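You operate a simulated robot arm through the tools that you are given. There is no shell and no other tool.

The job below is to be done with a simulated robot arm. You get a single attempt, and the scene is never put back.

Task
Pack the loupe and the glass weight in the black case and fasten both catches.
Fine: the loupe stands upright; nothing else goes in; shut the lid.

Only the result counts: the job must be done as asked and must still hold three seconds after the hand-in. Knocking over, shifting, dropping, spilling or breaking anything else fails it. A push-on lid holds only when it is set on centred and level and pressed home; a screw cap is set on level and turned clockwise until tight.

Robot
A 7-joint arm with a three-finger gripper, fixed in place. Base frame: the origin is at the foot of the arm, x ahead of it, y to its left, z up. Lengths are in mm, angles in rad, forces in N, time in s.
Its first joint turns from -2.897 to 2.897 rad. Payload 2.69 kg.
Tool frame: the origin (TCP) lies between the finger pads and is the grasp point; the fingertips stand 30 mm ahead of it; z points along the fingers, y is the line along which they close. The gripper opens to 128 mm. The gripper's body begins 117 mm behind the TCP.
Orientation is told as [roll, pitch, yaw] about the base's x, y, z axes, in that order, counted from this pose: with the fingers straight down and closing along the base's y, the tool's x points along the base's -x, its y along +y and its z along -z.

Tools
- The arm moves only by the tool nudge_tool. Its argument "deltas" is one flat list of numbers, 7 for each row, row after row: the turn, a rotation vector about the tool's x, y, z in rad, then the shift along the tool's x, y, z in mm, then the gripper command, from -1 (fully open) to 1 (shut), values between in proportion. In form: [rx, ry, rz, tx, ty, tz, fingers, rx, ry, rz, tx, ty, tz, fingers, ...]. A call has 1 to 20 rows; each row is the pose to reach, as a shift and turn from the pose commanded when the call began, along the tool's axes at that moment. A row lasts 0.2 s, in which the tool goes at most 50 mm and 0.15 rad; a call with a longer step from one row to the next is refused whole, and so is a gripper value outside its range. A pose out of reach is approached as far as the arm can. The call stops where the force on the tool passes 40 N (or 10 N more than at its start, if that is more) or the arm is blocked; 0.2 s more then pass. The fingers move at their own pace and stop on an object; they squeeze with about 40 N. The grip force told is the motor's: it shows also when the fingers shut on nothing. Time passes only in rows, and 0.2 s behind the last, so rows that repeat a pose let the fingers close. It gives the time, the measured TCP pose, the force on the tool (base axes), the opening and the grip force at its end, in the units of the frame above (readings bear some noise), with the torque about the TCP (base axes, N m) and any sound that the robot's microphone picked up.
- Cameras (640 x 400 px; columns grow to the right, rows downward): "scene" is fixed at [51.7, -501, 1492]; the picture's right is [0.67, -0.75, 0.00], its down [-0.39, -0.34, -0.86] and it looks along [0.64, 0.57, -0.52] (base axes); focal length 325 px, centre (320, 200). "wrist" rides on the gripper at [58, 54, -131] in the tool frame; the picture's right is [-0.68, 0.74, 0.00], its down [-0.62, -0.57, -0.55] and it looks along [-0.40, -0.37, 0.84] (tool axes); focal length 234 px, centre (320, 200). There is no depth. A picture from a camera that has moved, and an enlarged one, comes with that camera's place and axes in the base frame and with its lens.
- grab_frame(camera): a new picture of that camera. The clock stands still meanwhile.
- raise_lower(by): slides the trunk up (or, below 0, down) by that many mm; the arm rides with it, the base frame stays. It gives what a move gives, with no picture.
- enlarge(camera, box): a new picture of the part [left, top, right, bottom] of that camera's present view, enlarged. The clock stands still meanwhile.
- hand_in(): hands the job in; it is judged then, once.

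Places have to be worked out from the pictures, the camera data and where the tool is seen. Open the gripper and draw the arm clear of the work before you hand the job in, unless the task says otherwise.

The tools are called after "Call:" as a command line: name --argument value ..., lists and objects as JSON in quotes. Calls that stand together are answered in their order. nudge_tool: Moves the arm, as the interface text tells. Its arguments: {"type":"object","properties":{"deltas":{"type":"array"}},"required":["deltas"]} The other tools are called the same way: raise_lower (by) slides the trunk up or down; grab_frame (camera) takes a picture; enlarge (camera, box) takes an enlarged picture of a part of a camera's view; hand_in () hands the job in.

At the start:

```text
clock: 0.0
tcp_pos: [395.5, 429.1, 1127.1]
ee_rot: [-0.001, 0.0, 0.0]
force: [-0.2, 0.7, 0.1]
wrist_torque: [0.0, -0.02, -0.01]
grip_width: 128.1
grasp_force: 0.1
trunk travel left (down, up): [-150.0, 200.0]
```

scene: 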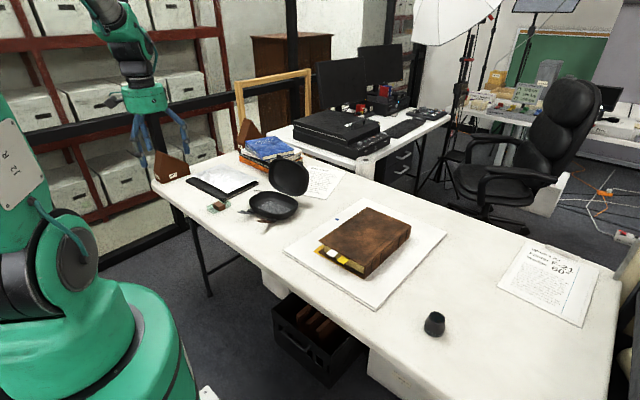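
wrist: 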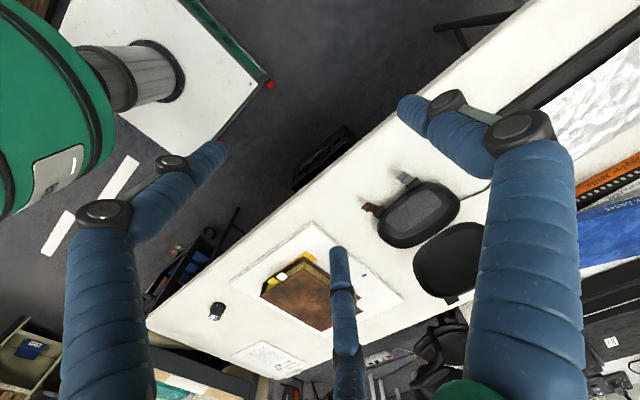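

The case stands open on the table near the scene picture's (275,195), a dark object (maybe the loupe) sits at (434,324). I take enlarged pictures to identify things.

Call:
enlarge --camera "scene" --box '[180, 140, 340, 240]'

Call:
enlarge --camera "scene" --box '[390, 290, 486, 350]'

Call:
enlarge --camera "scene" --box '[280, 190, 450, 300]'

Call:
enlarge --camera "wrist" --box '[340, 140, 500, 240]'

```text
4.00 times, centred on (260, 190) of scene
camera zoom: at [51.7, -501.0, 1492.0], right [0.67, -0.75, 0.0], down [-0.39, -0.34, -0.86], along [0.64, 0.57, -0.52], focal length 1300 px, centre (560, 240)
```

zoom: 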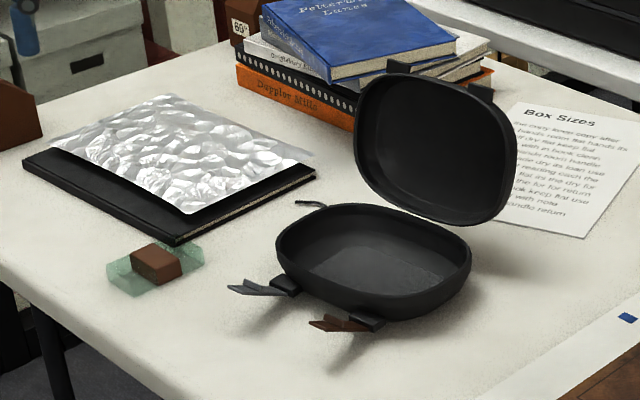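

```text
6.67 times, centred on (438, 320) of scene
camera zoom: at [51.7, -501.0, 1492.0], right [0.67, -0.75, 0.0], down [-0.39, -0.34, -0.86], along [0.64, 0.57, -0.52], focal length 2167 px, centre (-467, -600)
```

zoom: 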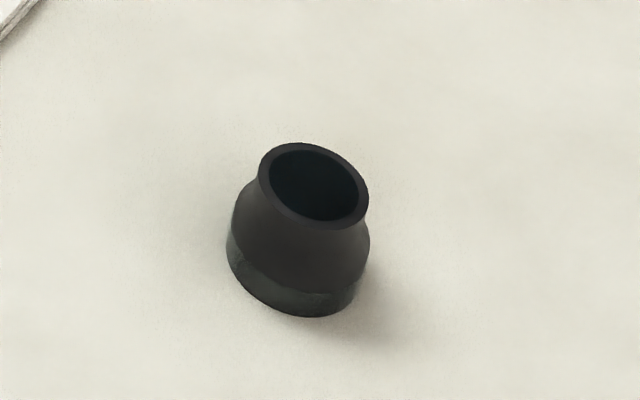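

```text
3.64 times, centred on (365, 245) of scene
camera zoom: at [51.7, -501.0, 1492.0], right [0.67, -0.75, 0.0], down [-0.39, -0.34, -0.86], along [0.64, 0.57, -0.52], focal length 1182 px, centre (156, 36)
```

zoom: 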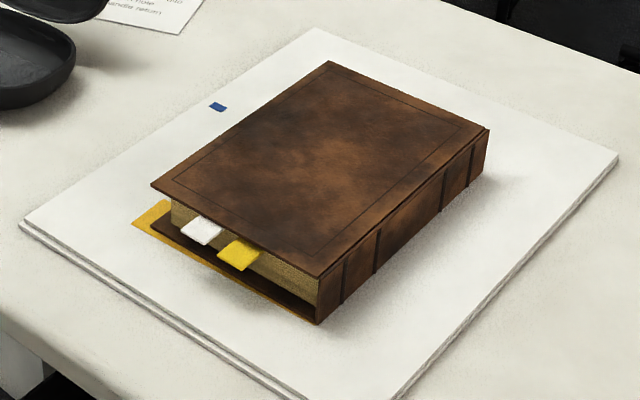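

```text
4.00 times, centred on (420, 190) of wrist
camera zoom: at [336.9, 482.7, 1257.3], right [0.68, 0.74, 0.0], down [0.62, -0.57, 0.55], along [0.4, -0.37, -0.84], focal length 937 px, centre (-80, 240)
```

zoom: 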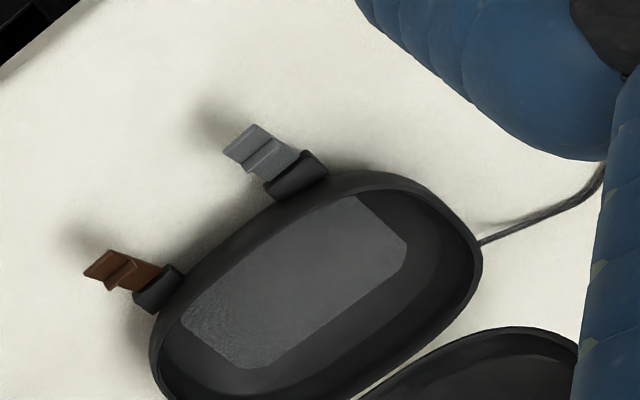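

The glass weight seems to be the greenish block with a brown band near (634,594), the case about (780,410), the loupe near (668,-356), table top near z=740. I look closer at the glass weight and the gripper itself before moving.

Call:
enlarge --camera "scene" --box '[196, 190, 244, 220]'

Call:
enlarge --camera "scene" --box '[80, 20, 240, 190]'

Call:
enlarge --camera "scene" --box '[230, 155, 326, 225]'

Call:
enlarge --camera "wrist" --box '[180, 200, 420, 350]'

```text
13.33 times, centred on (220, 205) of scene
camera zoom: at [51.7, -501.0, 1492.0], right [0.67, -0.75, 0.0], down [-0.39, -0.34, -0.86], along [0.64, 0.57, -0.52], focal length 4334 px, centre (1653, 133)
```

zoom: 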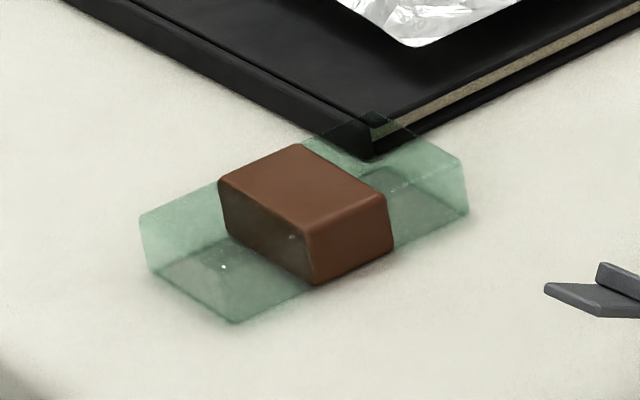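

```text
2.35 times, centred on (160, 105) of scene
camera zoom: at [51.7, -501.0, 1492.0], right [0.67, -0.75, 0.0], down [-0.39, -0.34, -0.86], along [0.64, 0.57, -0.52], focal length 765 px, centre (696, 424)
```

zoom: 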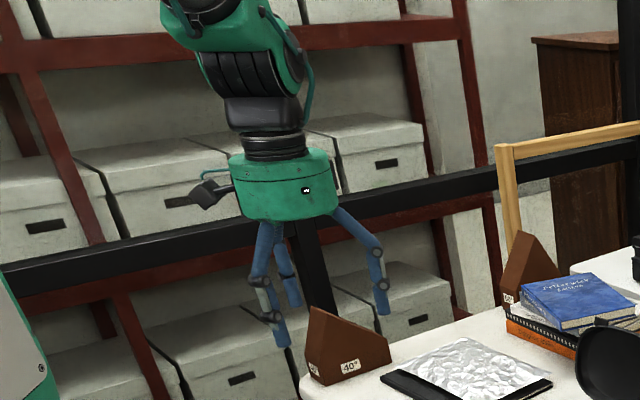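

```text
5.71 times, centred on (278, 190) of scene
camera zoom: at [51.7, -501.0, 1492.0], right [0.67, -0.75, 0.0], down [-0.39, -0.34, -0.86], along [0.64, 0.57, -0.52], focal length 1858 px, centre (560, 257)
```

zoom: 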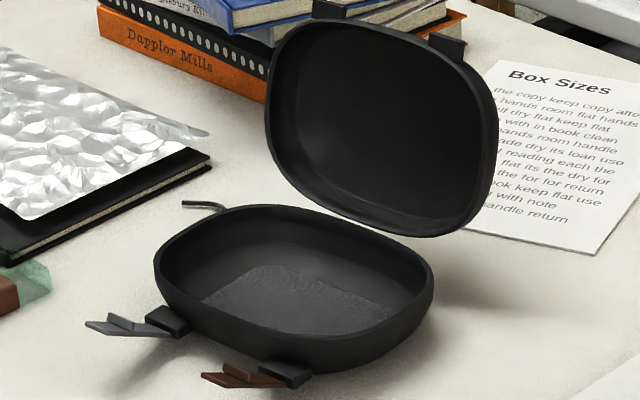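

```text
2.67 times, centred on (300, 275) of wrist
camera zoom: at [336.9, 482.7, 1257.3], right [0.68, 0.74, 0.0], down [0.62, -0.57, 0.55], along [0.4, -0.37, -0.84], focal length 624 px, centre (373, 0)
```

zoom: 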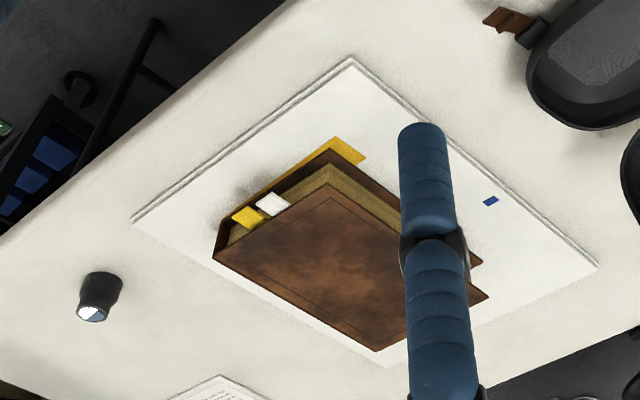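

The weight looks like a glass block about 88 x 45 x 20 mm lying along x at about (642,605), with a brown band in the middle; the gripper picture shows three fingers, so I close it in the air to see how they move.

Call:
nudge_tool --deltas '[0, 0, 0, 0, 0, 0, 1, 0, 0, 0, 0, 0, 0, 1, 0, 0, 0, 0, 0, 0, 1, 0, 0, 0, 0, 0, 0, 1]'

Call:
grab_frame --camera "wrist"

Call:
enlarge --camera "scene" --box '[80, 60, 240, 190]'

```text
clock: 1.0
tcp_pos: [394.9, 429.1, 1126.5]
ee_rot: [0.001, -0.001, 0.001]
force: [-0.2, -0.6, -0.3]
wrist_torque: [0.03, 0.03, -0.01]
grip_width: 2.1
grasp_force: 31.4
trunk travel left (down, up): [-150.0, 200.0]
```

```text
taken
camera wrist: at [336.8, 482.7, 1257.3], right [0.68, 0.74, 0.0], down [0.62, -0.57, 0.55], along [0.4, -0.37, -0.84], focal length 234 px, centre (320, 200)
```

wrist: 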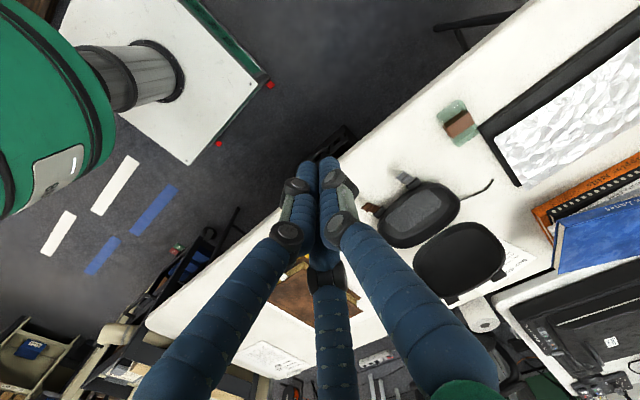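

```text
3.08 times, centred on (160, 125) of scene
camera zoom: at [51.7, -501.0, 1492.0], right [0.67, -0.75, 0.0], down [-0.39, -0.34, -0.86], along [0.64, 0.57, -0.52], focal length 1000 px, centre (812, 431)
```

zoom: 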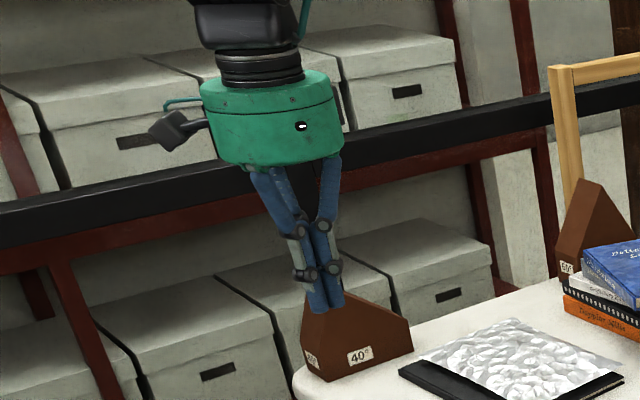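

All three drawn fingers close together on the tool axis. Now I open up and move the tool to about (660,480,1000) so the wrist camera looks at the case and weight from nearby.

Call:
nudge_tool --deltas '[0, 0, 0, -38, 7, 18, -1, 0, 0, 0, -76, 14, 36, -1, 0, 0, 0, -114, 21, 54, -1, 0, 0, 0, -152, 28, 72, -1, 0, 0, 0, -190, 36, 90, -1, 0, 0, 0, -228, 43, 108, -1, 0, 0, 0, -265, 51, 127, -1, 0, 0, 0, -265, 51, 127, -1]'

Call:
grab_frame --camera "wrist"

Call:
grab_frame --camera "scene"

```text
clock: 2.8
tcp_pos: [658.6, 479.5, 1000.0]
ee_rot: [0.0, 0.001, 0.001]
force: [0.7, 0.1, -0.8]
wrist_torque: [-0.03, 0.06, 0.01]
grip_width: 127.8
grasp_force: 0.0
trunk travel left (down, up): [-150.0, 200.0]
```

```text
taken
camera wrist: at [600.4, 533.0, 1131.5], right [0.68, 0.74, 0.0], down [0.62, -0.57, 0.55], along [0.4, -0.37, -0.84], focal length 234 px, centre (320, 200)
```

wrist: 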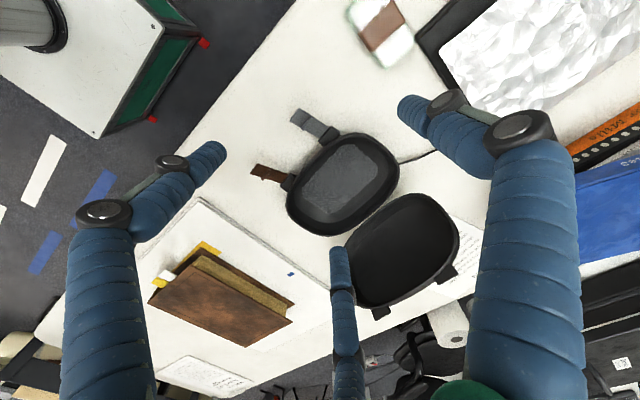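

```text
taken
```

scene: 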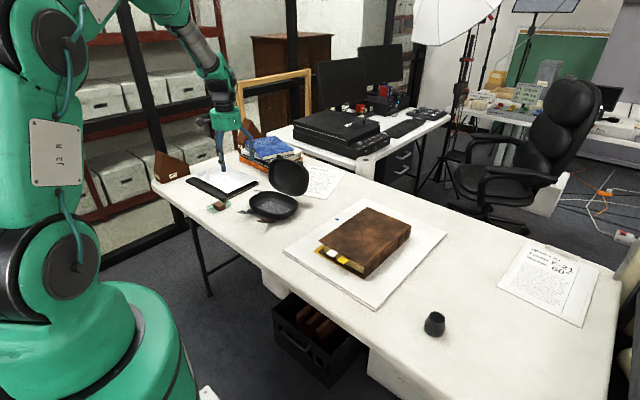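

Good view now; I enlarge the case with its catches, the weight, and the lid.

Call:
enlarge --camera "wrist" --box '[240, 95, 416, 205]'

Call:
enlarge --camera "wrist" --box '[240, 95, 344, 160]'

Call:
enlarge --camera "wrist" --box '[330, 0, 442, 70]'

Call:
enlarge --camera "wrist" --box '[320, 180, 480, 320]'

```text
3.64 times, centred on (328, 150) of wrist
camera zoom: at [600.4, 533.0, 1131.5], right [0.68, 0.74, 0.0], down [0.62, -0.57, 0.55], along [0.4, -0.37, -0.84], focal length 852 px, centre (291, 382)
```

zoom: 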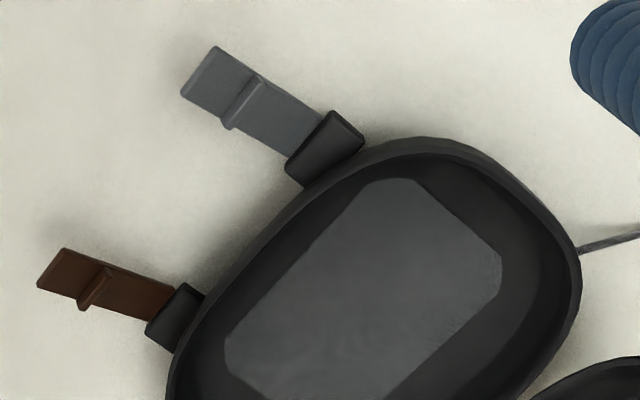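

```text
6.15 times, centred on (292, 128) of wrist
camera zoom: at [600.4, 533.0, 1131.5], right [0.68, 0.74, 0.0], down [0.62, -0.57, 0.55], along [0.4, -0.37, -0.84], focal length 1441 px, centre (492, 646)
```

zoom: 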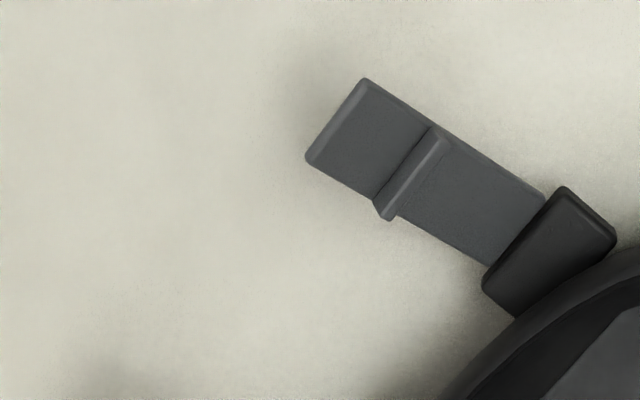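

```text
5.71 times, centred on (386, 35) of wrist
camera zoom: at [600.4, 533.0, 1131.5], right [0.68, 0.74, 0.0], down [0.62, -0.57, 0.55], along [0.4, -0.37, -0.84], focal length 1338 px, centre (-57, 1143)
```

zoom: 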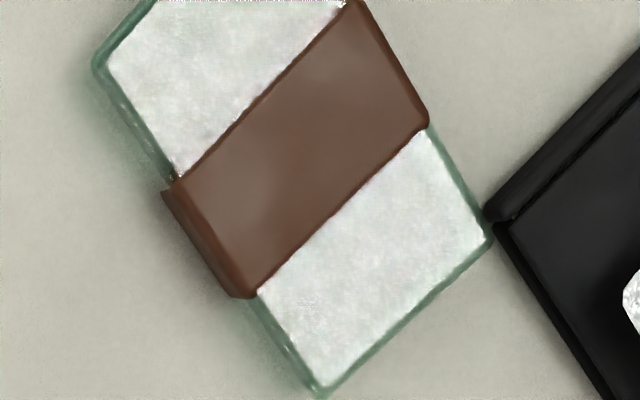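

```text
2.86 times, centred on (400, 250) of wrist
camera zoom: at [600.4, 533.0, 1131.5], right [0.68, 0.74, 0.0], down [0.62, -0.57, 0.55], along [0.4, -0.37, -0.84], focal length 669 px, centre (91, 57)
```

zoom: 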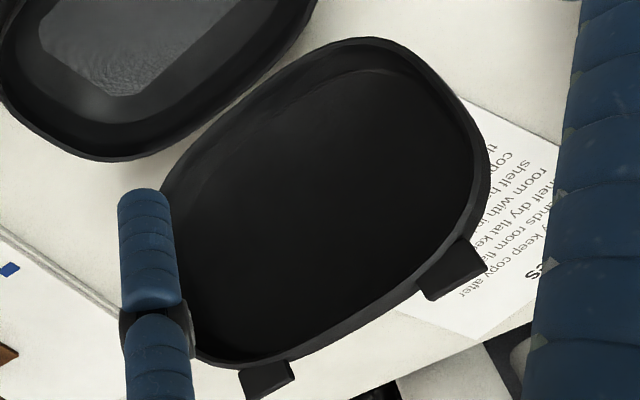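

The catch flaps point outward and slightly upward from the tray's front (facing -x), and the lid's two tabs sit near (900,486,927) and (910,375,930). I take whole-tray crops to measure the interior.

Call:
enlarge --camera "wrist" --box '[270, 120, 430, 240]'

Call:
enlarge --camera "scene" --box '[236, 180, 316, 230]'

Call:
enlarge --camera "scene" --box '[256, 150, 320, 200]'

```text
3.33 times, centred on (350, 180) of wrist
camera zoom: at [600.4, 533.0, 1131.5], right [0.68, 0.74, 0.0], down [0.62, -0.57, 0.55], along [0.4, -0.37, -0.84], focal length 781 px, centre (220, 267)
```

zoom: 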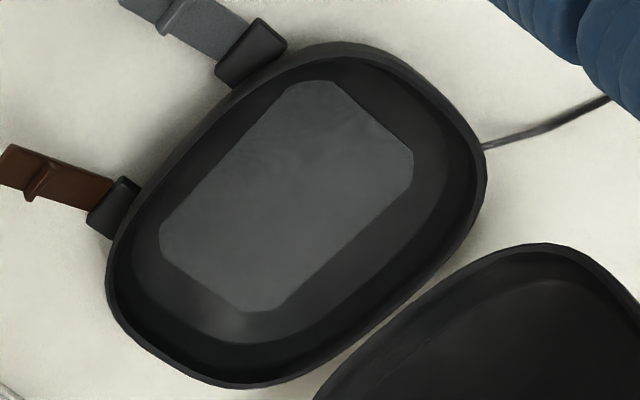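

```text
8.00 times, centred on (276, 205) of scene
camera zoom: at [51.7, -501.0, 1492.0], right [0.67, -0.75, 0.0], down [-0.39, -0.34, -0.86], along [0.64, 0.57, -0.52], focal length 2601 px, centre (672, 160)
```

zoom: 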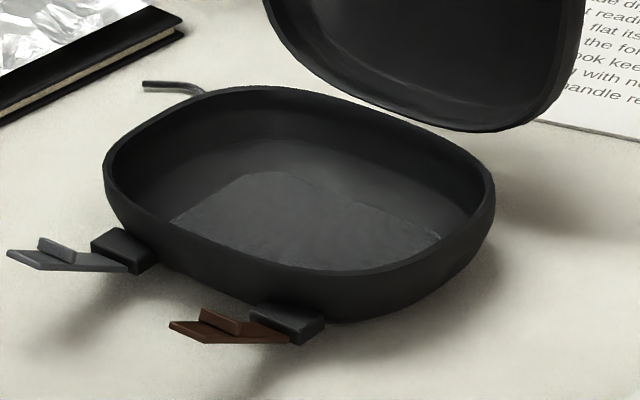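

```text
8.00 times, centred on (288, 175) of scene
camera zoom: at [51.7, -501.0, 1492.0], right [0.67, -0.75, 0.0], down [-0.39, -0.34, -0.86], along [0.64, 0.57, -0.52], focal length 2601 px, centre (576, 400)
```

zoom: 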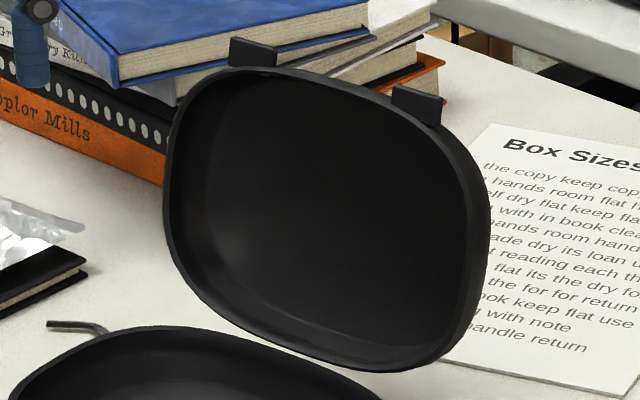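

Rim is near z=790 and the tray floor pad is about 93 x 140 mm centred near (783,415), case yaw about 7 deg. I now move above the glass weight at (642,605) with the gripper fully open.

Call:
nudge_tool --deltas '[0, 0, 0, 4, 31, 10, -1, 0, 0, 0, 8, 63, 30, -1, 0, 0, 0, 12, 94, 60, -1, 0, 0, 0, 16.6, 125.5, 95, -1, 0, 0, 0, 16.6, 125.5, 130, -1, 0, 0, 0, 16.6, 125.5, 130, -1]'

Call:
grab_frame --camera "wrist"

Call:
enlarge --camera "scene" --box '[180, 120, 276, 220]'

```text
clock: 4.2
tcp_pos: [642.5, 604.0, 870.5]
ee_rot: [0.0, 0.0, 0.001]
force: [0.8, 0.1, 0.1]
wrist_torque: [-0.03, 0.06, -0.01]
grip_width: 128.2
grasp_force: 0.1
trunk travel left (down, up): [-150.0, 200.0]
```

```text
taken
camera wrist: at [585.2, 658.1, 1001.3], right [0.68, 0.74, 0.0], down [0.62, -0.57, 0.55], along [0.4, -0.37, -0.84], focal length 234 px, centre (320, 200)
```

wrist: 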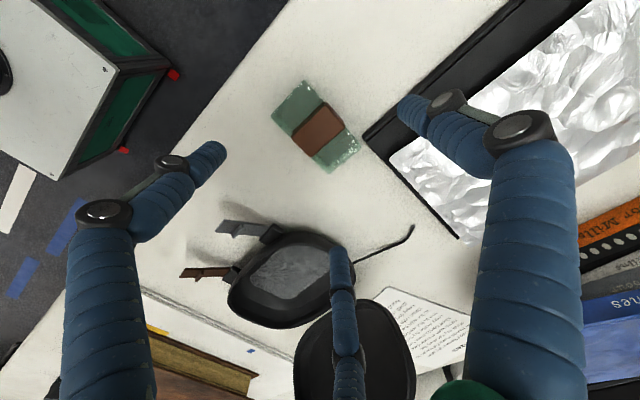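

```text
4.00 times, centred on (228, 170) of scene
camera zoom: at [51.7, -501.0, 1492.0], right [0.67, -0.75, 0.0], down [-0.39, -0.34, -0.86], along [0.64, 0.57, -0.52], focal length 1300 px, centre (688, 320)
```

zoom: 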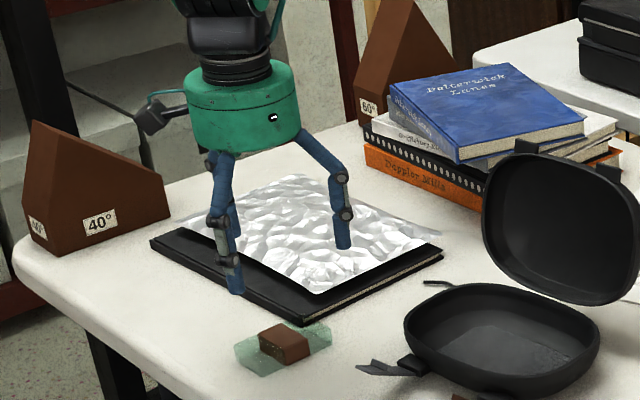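

I enlarge the weight to measure its exact position and yaw before descending.

Call:
enlarge --camera "wrist" --box '[260, 75, 372, 180]'

Call:
enlarge --camera "wrist" --box '[170, 200, 330, 340]'

Call:
enlarge --camera "wrist" --box '[330, 210, 430, 290]'

```text
3.81 times, centred on (316, 128) of wrist
camera zoom: at [585.2, 658.1, 1001.3], right [0.68, 0.74, 0.0], down [0.62, -0.57, 0.55], along [0.4, -0.37, -0.84], focal length 892 px, centre (335, 476)
```

zoom: 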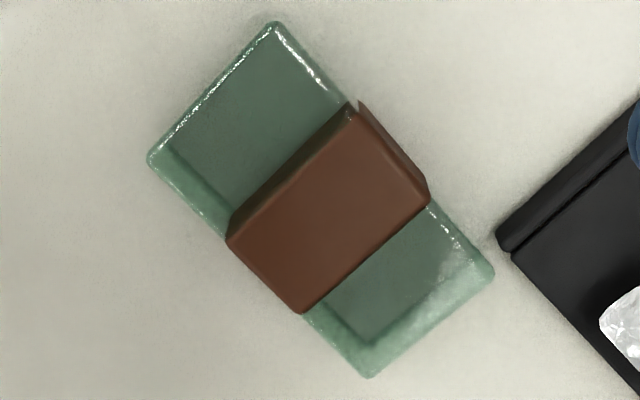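

```text
2.86 times, centred on (250, 270) of wrist
camera zoom: at [585.2, 658.1, 1001.3], right [0.68, 0.74, 0.0], down [0.62, -0.57, 0.55], along [0.4, -0.37, -0.84], focal length 669 px, centre (520, 0)
```

zoom: 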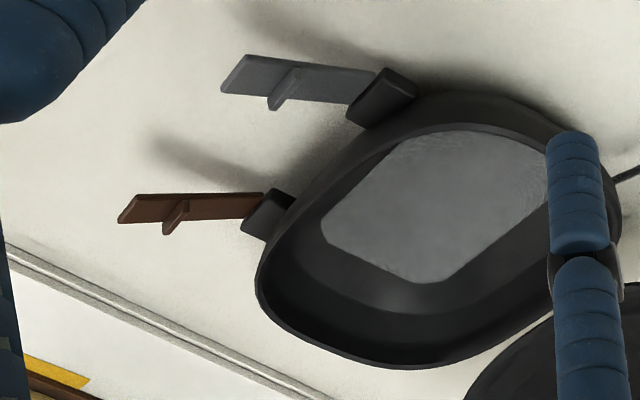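

```text
5.00 times, centred on (380, 250) of wrist
camera zoom: at [585.2, 658.1, 1001.3], right [0.68, 0.74, 0.0], down [0.62, -0.57, 0.55], along [0.4, -0.37, -0.84], focal length 1171 px, centre (20, -50)
```

zoom: 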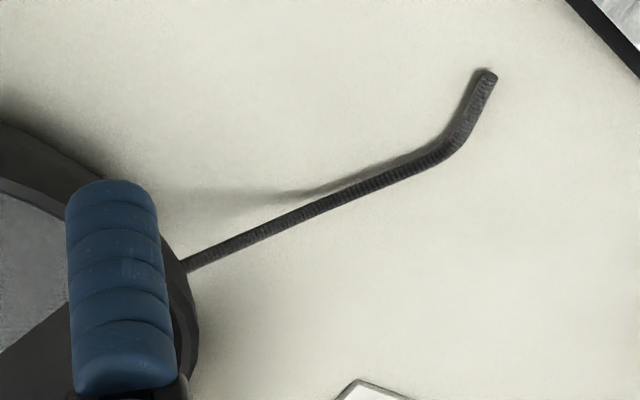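

Weight centre measured at (639,606), yaw about 0, top near z 757. I shift 3.5 mm in -x, 2 mm in +y and descend to TCP z about 772 with open fingers.

Call:
nudge_tool --deltas '[0, 0, 0, 3.5, 2, 20, -1, 0, 0, 0, 3.5, 2, 45, -1, 0, 0, 0, 3.5, 2, 70, -1, 0, 0, 0, 3.5, 2, 88, -1, 0, 0, 0, 3.5, 2, 94, -1, 0, 0, 0, 3.5, 2, 98.5, -1]'

Call:
grab_frame --camera "wrist"

Call:
enlarge --camera "scene" --box '[180, 140, 276, 230]'

```text
clock: 5.6
tcp_pos: [640.3, 606.7, 771.4]
ee_rot: [-0.001, 0.002, 0.0]
force: [0.0, 0.0, 0.0]
wrist_torque: [0.0, -0.01, 0.03]
grip_width: 128.2
grasp_force: 0.0
trunk travel left (down, up): [-150.0, 200.0]
```

```text
taken
camera wrist: at [582.3, 661.1, 902.2], right [0.68, 0.74, 0.0], down [0.62, -0.57, 0.55], along [0.4, -0.37, -0.84], focal length 234 px, centre (320, 200)
```

wrist: 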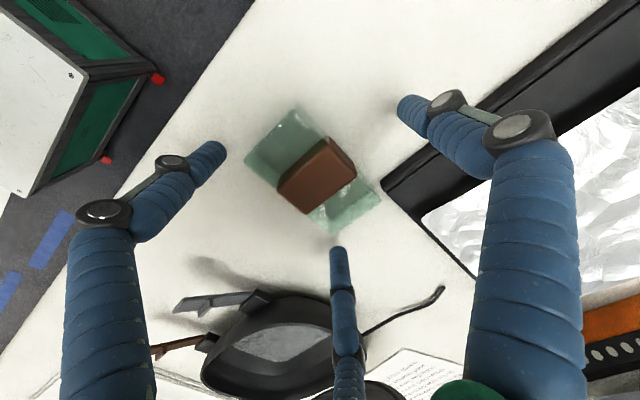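

```text
4.44 times, centred on (228, 185) of scene
camera zoom: at [51.7, -501.0, 1492.0], right [0.67, -0.75, 0.0], down [-0.39, -0.34, -0.86], along [0.64, 0.57, -0.52], focal length 1445 px, centre (729, 267)
```

zoom: 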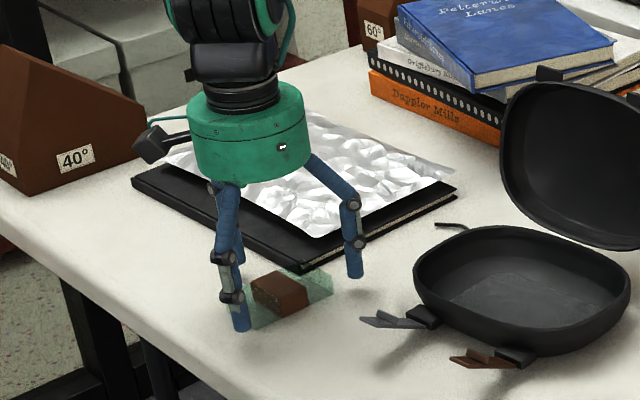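

No contact yet with TCP z 771.4; the weight is centred between the fingers. I close the gripper here.

Call:
nudge_tool --deltas '[0, 0, 0, 0, 0, 0, 1, 0, 0, 0, 0, 0, 0, 1, 0, 0, 0, 0, 0, 0, 1, 0, 0, 0, 0, 0, 0, 1]'

Call:
grab_frame --camera "wrist"

Call:
enlarge --camera "scene" --box '[180, 140, 276, 230]'

```text
clock: 6.6
tcp_pos: [640.9, 607.4, 771.9]
ee_rot: [0.002, 0.001, 0.001]
force: [1.9, -0.7, 1.2]
wrist_torque: [0.04, 0.01, -0.12]
grip_width: 61.2
grasp_force: 39.9
trunk travel left (down, up): [-150.0, 200.0]
```

```text
taken
camera wrist: at [582.5, 661.2, 902.4], right [0.68, 0.74, 0.0], down [0.62, -0.57, 0.55], along [0.4, -0.37, -0.84], focal length 234 px, centre (320, 200)
```

wrist: 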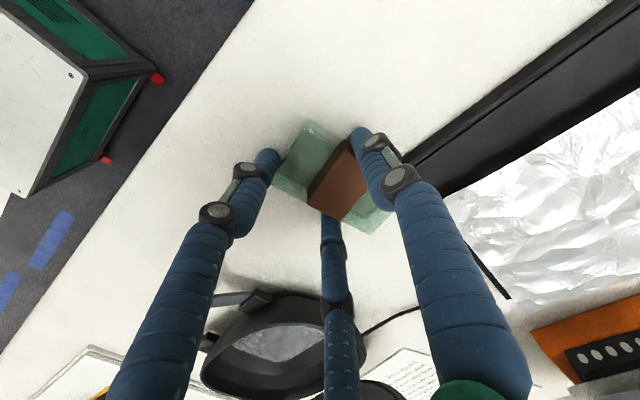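

```text
4.44 times, centred on (228, 185) of scene
camera zoom: at [51.7, -501.0, 1492.0], right [0.67, -0.75, 0.0], down [-0.39, -0.34, -0.86], along [0.64, 0.57, -0.52], focal length 1445 px, centre (729, 267)
```

zoom: 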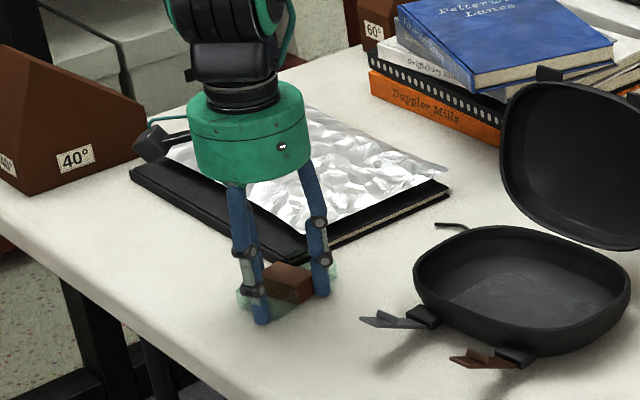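

The grip stopped at 61 mm, more than the weight's width, and the folder behind may have been touched. I compare close-ups before doing anything else.

Call:
enlarge --camera "wrist" --box '[240, 100, 440, 240]'

Call:
enlarge --camera "scene" --box '[180, 140, 340, 240]'

Call:
enlarge --camera "scene" --box '[196, 190, 244, 220]'

```text
2.86 times, centred on (340, 170) of wrist
camera zoom: at [582.5, 661.2, 902.4], right [0.68, 0.74, 0.0], down [0.62, -0.57, 0.55], along [0.4, -0.37, -0.84], focal length 669 px, centre (263, 286)
```

zoom: 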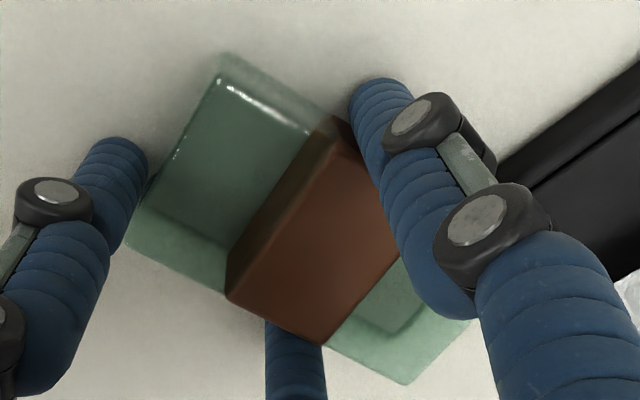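

```text
4.00 times, centred on (260, 190) of scene
camera zoom: at [51.7, -501.0, 1492.0], right [0.67, -0.75, 0.0], down [-0.39, -0.34, -0.86], along [0.64, 0.57, -0.52], focal length 1300 px, centre (560, 240)
```

zoom: 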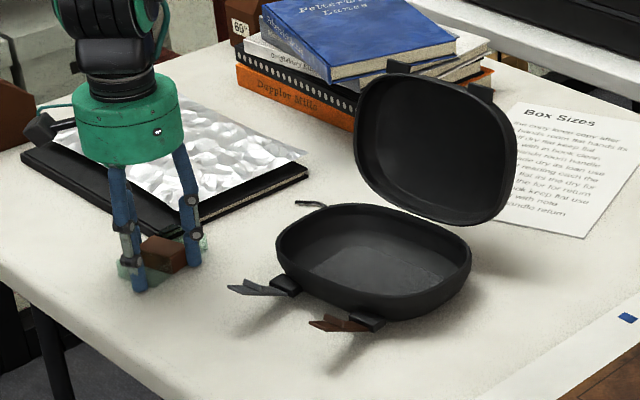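

```text
13.33 times, centred on (220, 205) of scene
camera zoom: at [51.7, -501.0, 1492.0], right [0.67, -0.75, 0.0], down [-0.39, -0.34, -0.86], along [0.64, 0.57, -0.52], focal length 4334 px, centre (1653, 133)
```

zoom: 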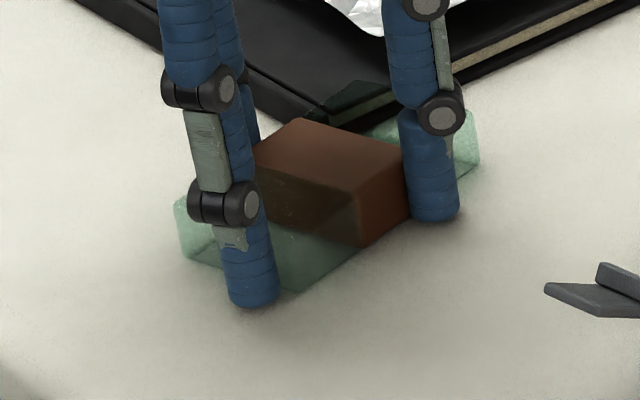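

It seems the gripper really is three-jawed and moved the weight about 8 mm toward +y; I re-take the same crops as earlier to measure whether the black folder shifted.

Call:
enlarge --camera "scene" --box '[230, 155, 326, 225]'

Call:
grab_frame --camera "scene"

Call:
enlarge --camera "scene" --box '[236, 180, 316, 230]'

```text
5.71 times, centred on (278, 190) of scene
camera zoom: at [51.7, -501.0, 1492.0], right [0.67, -0.75, 0.0], down [-0.39, -0.34, -0.86], along [0.64, 0.57, -0.52], focal length 1858 px, centre (560, 257)
```

zoom: 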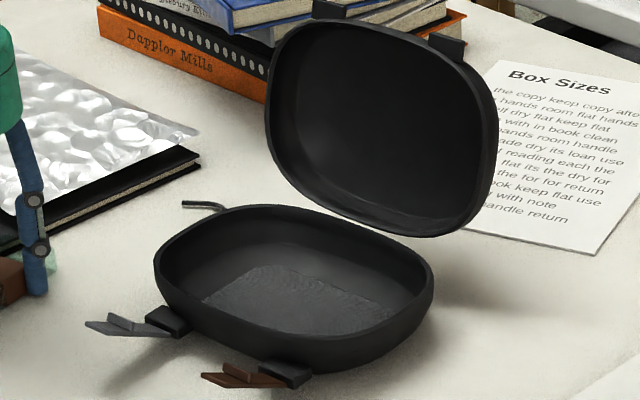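

```text
taken
```

scene: 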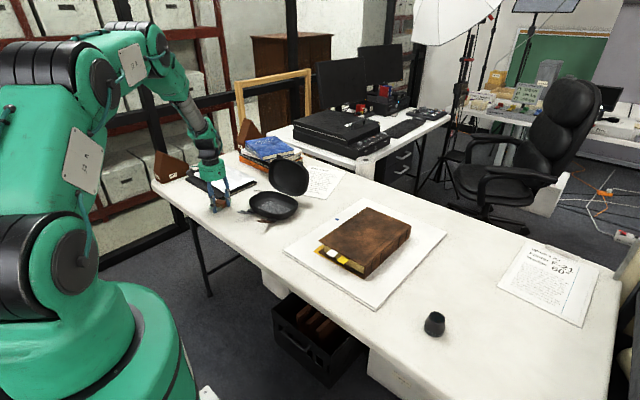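

```text
8.00 times, centred on (276, 205) of scene
camera zoom: at [51.7, -501.0, 1492.0], right [0.67, -0.75, 0.0], down [-0.39, -0.34, -0.86], along [0.64, 0.57, -0.52], focal length 2601 px, centre (672, 160)
```

zoom: 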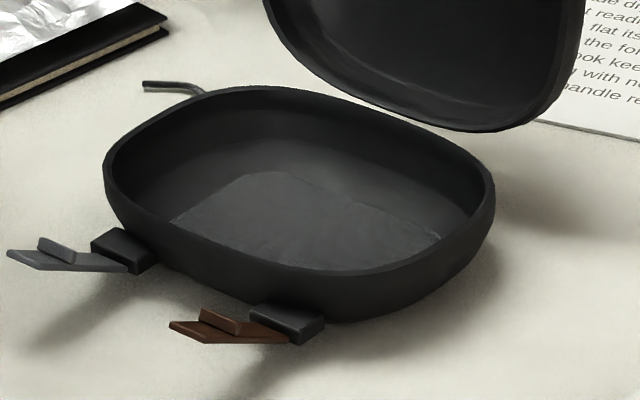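

The folder's right corner appears about 10 mm shifted toward +y. I zoom the wrist view on its visible edges to measure more exactly.

Call:
enlarge --camera "wrist" --box '[380, 0, 640, 160]'

Call:
enlarge --camera "wrist" --box '[420, 180, 580, 320]'

Call:
enlarge --camera "scene" --box '[170, 160, 270, 220]'

```text
2.46 times, centred on (510, 80) of wrist
camera zoom: at [582.5, 661.2, 902.4], right [0.68, 0.74, 0.0], down [0.62, -0.57, 0.55], along [0.4, -0.37, -0.84], focal length 576 px, centre (-148, 495)
```

zoom: 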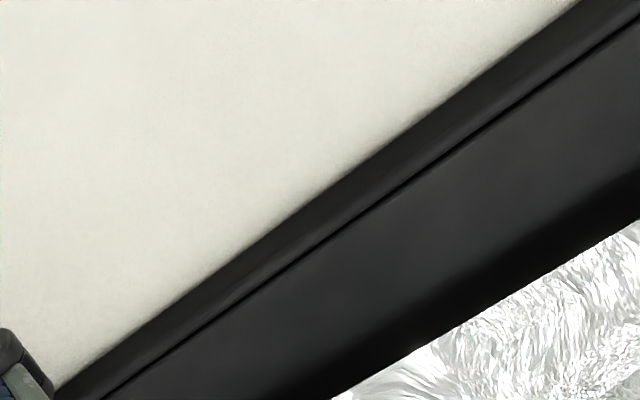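

```text
2.86 times, centred on (500, 250) of wrist
camera zoom: at [582.5, 661.2, 902.4], right [0.68, 0.74, 0.0], down [0.62, -0.57, 0.55], along [0.4, -0.37, -0.84], focal length 669 px, centre (-194, 57)
```

zoom: 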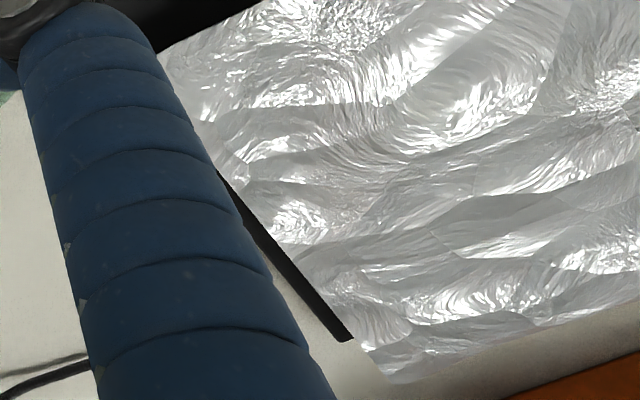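

```text
6.40 times, centred on (220, 190) of scene
camera zoom: at [51.7, -501.0, 1492.0], right [0.67, -0.75, 0.0], down [-0.39, -0.34, -0.86], along [0.64, 0.57, -0.52], focal length 2080 px, centre (960, 264)
```

zoom: 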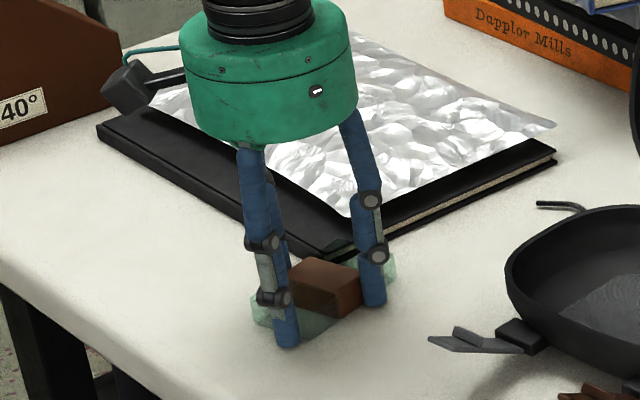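

The folder was pushed about 10 mm in +y by the weight; I will try to restore it later. The weight itself is firmly held by three jaws (40 N), so I lift it straight up slowly.

Call:
nudge_tool --deltas '[0, 0, 0, 0, 0, -3, 1, 0, 0, 0, 0, 0, -8, 1, 0, 0, 0, 0, 0, -16, 1, 0, 0, 0, 0, 0, -30, 1, 0, 0, 0, 0, 0, -50, 1, 0, 0, 0, 0, 0, -75, 1, 0, 0, 0, 0, 0, -100, 1, 0, 0, 0, 0, 0, -125, 1, 0, 0, 0, 0, 0, -125, 1]'

Call:
grab_frame --camera "wrist"

Call:
enlarge --camera "scene" --box '[170, 120, 298, 220]'

```text
clock: 8.6
tcp_pos: [638.3, 606.8, 895.7]
ee_rot: [-0.002, 0.001, -0.001]
force: [-0.3, 0.3, -1.6]
wrist_torque: [-0.02, 0.05, 0.05]
grip_width: 61.0
grasp_force: 40.3
trunk travel left (down, up): [-150.0, 200.0]
```

```text
taken
camera wrist: at [580.9, 660.5, 1026.7], right [0.68, 0.74, 0.0], down [0.62, -0.57, 0.55], along [0.4, -0.37, -0.84], focal length 234 px, centre (320, 200)
```

wrist: 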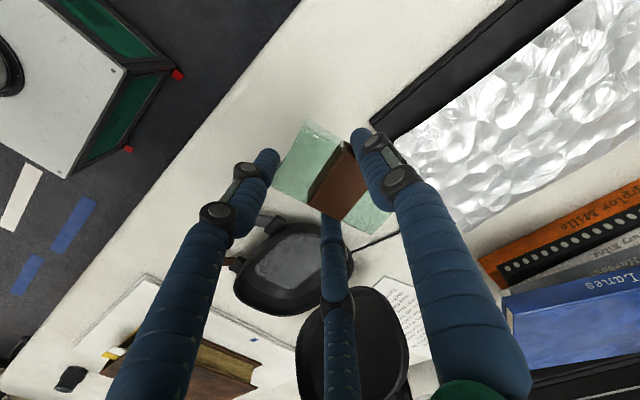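

```text
4.00 times, centred on (234, 170) of scene
camera zoom: at [51.7, -501.0, 1492.0], right [0.67, -0.75, 0.0], down [-0.39, -0.34, -0.86], along [0.64, 0.57, -0.52], focal length 1300 px, centre (664, 320)
```

zoom: 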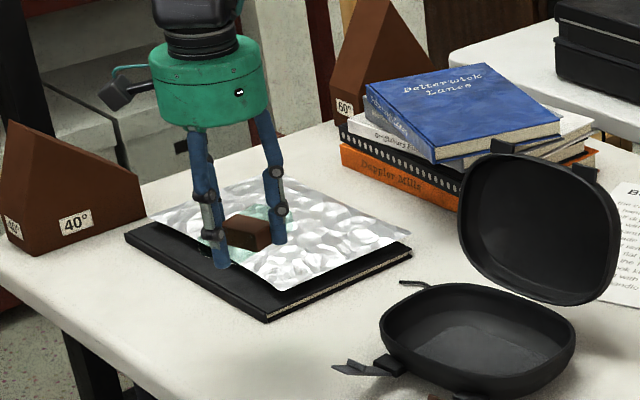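

The weight is held at z 896. I compare the folder with the initial crops now that the view is free.

Call:
enlarge --camera "scene" --box '[196, 190, 244, 220]'

Call:
enlarge --camera "scene" --box '[180, 140, 340, 240]'

Call:
enlarge --camera "scene" --box '[180, 140, 276, 230]'

```text
13.33 times, centred on (220, 205) of scene
camera zoom: at [51.7, -501.0, 1492.0], right [0.67, -0.75, 0.0], down [-0.39, -0.34, -0.86], along [0.64, 0.57, -0.52], focal length 4334 px, centre (1653, 133)
```

zoom: 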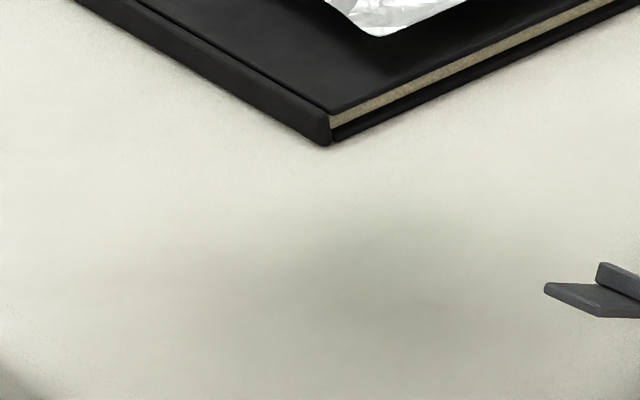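

```text
4.00 times, centred on (260, 190) of scene
camera zoom: at [51.7, -501.0, 1492.0], right [0.67, -0.75, 0.0], down [-0.39, -0.34, -0.86], along [0.64, 0.57, -0.52], focal length 1300 px, centre (560, 240)
```

zoom: 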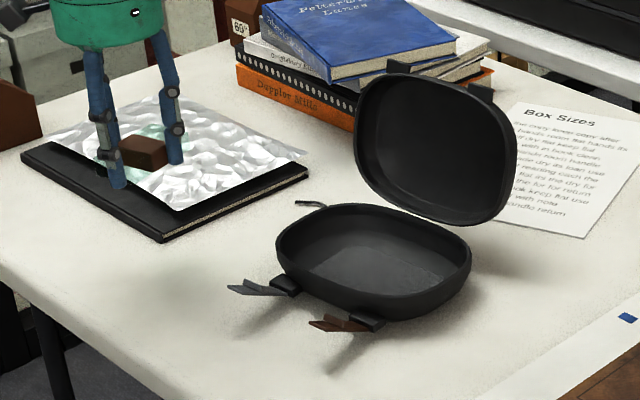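

```text
4.44 times, centred on (228, 185) of scene
camera zoom: at [51.7, -501.0, 1492.0], right [0.67, -0.75, 0.0], down [-0.39, -0.34, -0.86], along [0.64, 0.57, -0.52], focal length 1445 px, centre (729, 267)
```

zoom: 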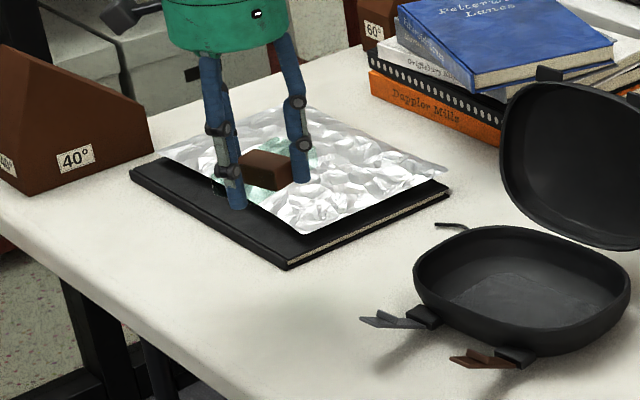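

The folder's near corner has moved roughly 12-15 mm; I'll deal with that afterwards. Now I carry the weight over the tray's +y half, TCP target (780.5,440.4), yawing the tool 0.13 rad to match the case.

Call:
nudge_tool --deltas '[0, 0, -0.02, -20, -24, 0, 1, 0, 0, -0.05, -48, -56, 0, 1, 0, 0, -0.08, -76, -89, 0, 1, 0, 0, -0.11, -104, -122, 0, 1, 0, 0, -0.13, -130, -152, 0, 1, 0, 0, -0.13, -142.2, -166.4, 0, 1, 0, 0, -0.13, -142.2, -166.4, 0, 1]'

Call:
grab_frame --camera "wrist"

Call:
enlarge --camera "scene" --box '[220, 140, 332, 230]'

```text
clock: 10.2
tcp_pos: [781.8, 442.1, 897.9]
ee_rot: [0.0, 0.001, 0.13]
force: [0.8, -0.3, -2.3]
wrist_torque: [0.03, 0.04, 0.02]
grip_width: 60.3
grasp_force: 39.9
trunk travel left (down, up): [-150.0, 200.0]
```

```text
taken
camera wrist: at [717.5, 486.9, 1028.8], right [0.58, 0.82, 0.0], down [0.68, -0.48, 0.55], along [0.45, -0.32, -0.84], focal length 234 px, centre (320, 200)
```

wrist: 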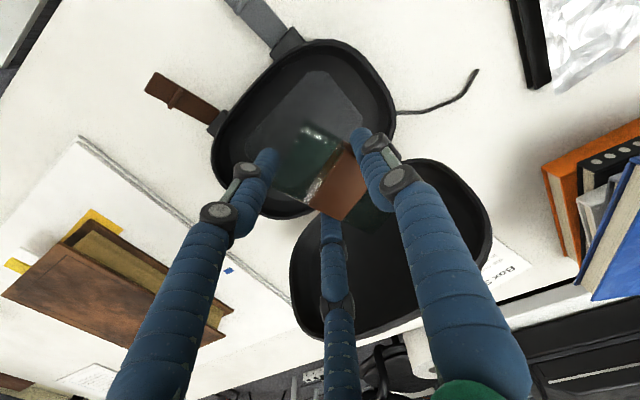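

```text
4.44 times, centred on (276, 185) of scene
camera zoom: at [51.7, -501.0, 1492.0], right [0.67, -0.75, 0.0], down [-0.39, -0.34, -0.86], along [0.64, 0.57, -0.52], focal length 1445 px, centre (516, 267)
```

zoom: 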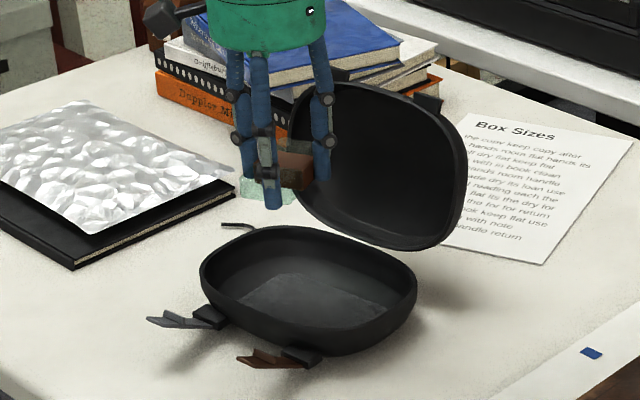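

I enlarge the tray in this view to refine its centre and see the floor beyond the pad.

Call:
enlarge --camera "wrist" --box '[200, 25, 410, 225]'

Call:
enlarge --camera "scene" --box '[236, 180, 316, 230]'

```text
2.00 times, centred on (305, 125) of wrist
camera zoom: at [717.5, 486.9, 1028.8], right [0.58, 0.82, 0.0], down [0.68, -0.48, 0.55], along [0.45, -0.32, -0.84], focal length 468 px, centre (350, 350)
```

zoom: 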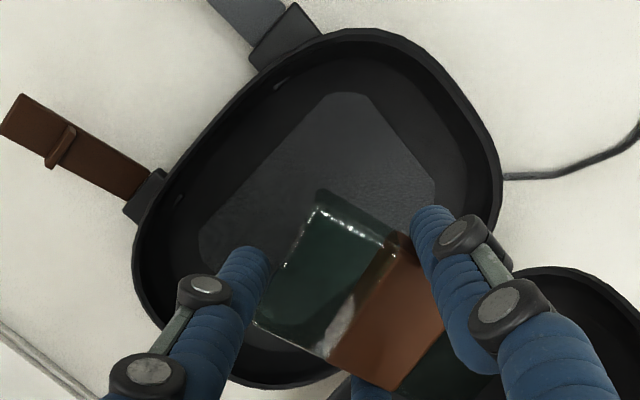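

```text
8.00 times, centred on (276, 205) of scene
camera zoom: at [51.7, -501.0, 1492.0], right [0.67, -0.75, 0.0], down [-0.39, -0.34, -0.86], along [0.64, 0.57, -0.52], focal length 2601 px, centre (672, 160)
```

zoom: 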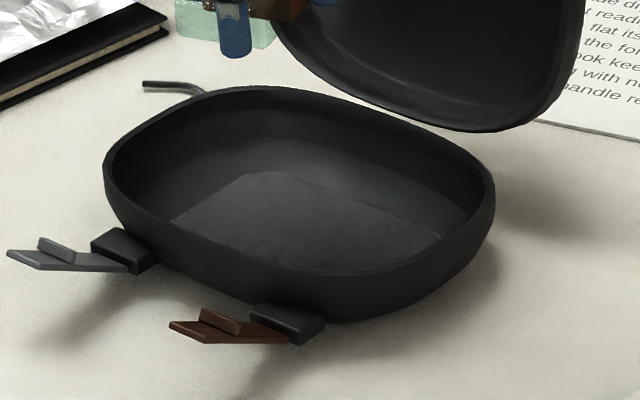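

Geometry agrees: tray centre about (782,414), yaw about 0.13. I shift slightly and lower the weight to TCP z about 786, then check force and picture.

Call:
nudge_tool --deltas '[0, 0, 0, 2, -1.8, 15, 1, 0, 0, 0, 2, -1.8, 40, 1, 0, 0, 0, 2, -1.8, 65, 1, 0, 0, 0, 2, -1.8, 85, 1, 0, 0, 0, 2, -1.8, 100, 1, 0, 0, 0, 2, -1.8, 108, 1, 0, 0, 0, 2, -1.8, 112, 1]'

Call:
grab_frame --camera "wrist"

Call:
enlarge --camera "scene" --box '[220, 140, 332, 230]'

```text
clock: 11.8
tcp_pos: [779.7, 437.9, 783.4]
ee_rot: [0.0, 0.001, 0.129]
force: [-1.9, -2.4, 0.4]
wrist_torque: [-0.06, -0.08, -0.05]
grip_width: 59.5
grasp_force: 40.0
trunk travel left (down, up): [-150.0, 200.0]
```

```text
taken
camera wrist: at [715.3, 483.9, 914.2], right [0.58, 0.82, 0.0], down [0.68, -0.48, 0.55], along [0.45, -0.32, -0.84], focal length 234 px, centre (320, 200)
```

wrist: 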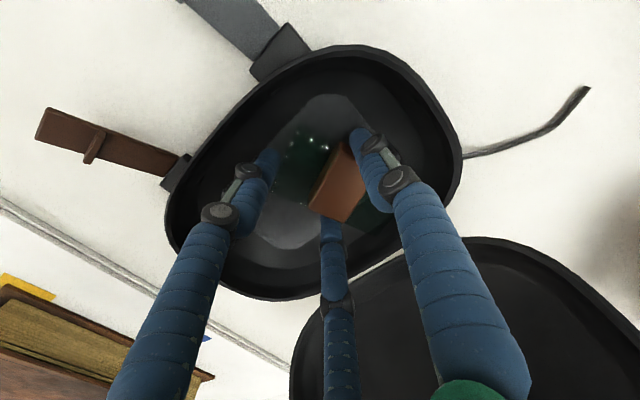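

```text
4.44 times, centred on (276, 185) of scene
camera zoom: at [51.7, -501.0, 1492.0], right [0.67, -0.75, 0.0], down [-0.39, -0.34, -0.86], along [0.64, 0.57, -0.52], focal length 1445 px, centre (516, 267)
```

zoom: 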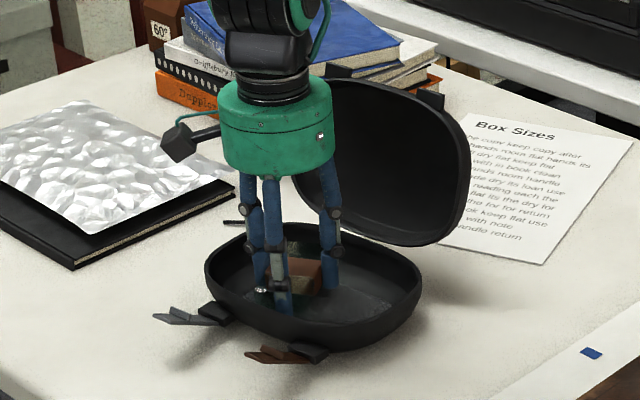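

The case seems nudged a few mm and small sideways force shows, so something touches the tray's +y end. I zoom to see the contact.

Call:
enlarge --camera "wrist" --box '[220, 60, 480, 260]'

Call:
enlarge --camera "scene" --box '[236, 180, 316, 230]'

```text
2.00 times, centred on (350, 160) of wrist
camera zoom: at [715.3, 483.9, 914.2], right [0.58, 0.82, 0.0], down [0.68, -0.48, 0.55], along [0.45, -0.32, -0.84], focal length 468 px, centre (260, 280)
```

zoom: 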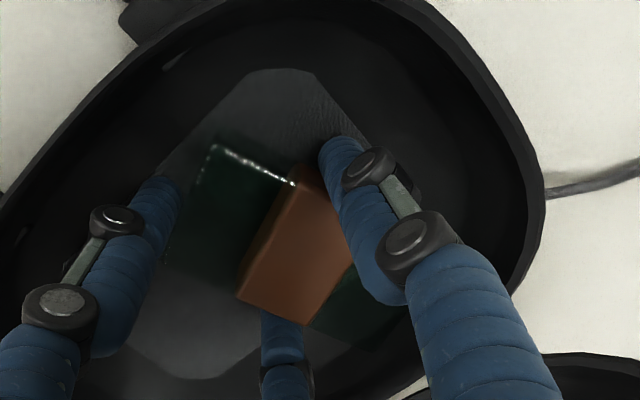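

```text
8.00 times, centred on (276, 205) of scene
camera zoom: at [51.7, -501.0, 1492.0], right [0.67, -0.75, 0.0], down [-0.39, -0.34, -0.86], along [0.64, 0.57, -0.52], focal length 2601 px, centre (672, 160)
```

zoom: 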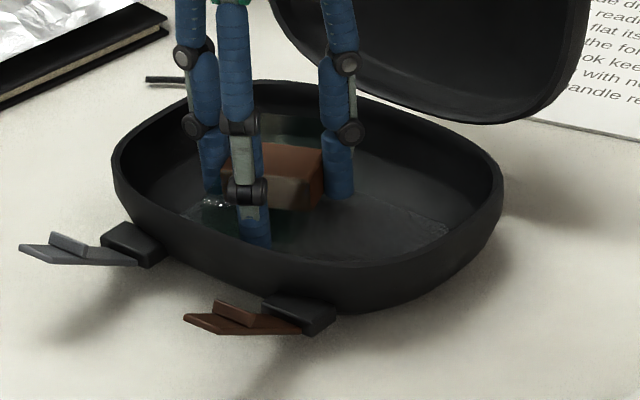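

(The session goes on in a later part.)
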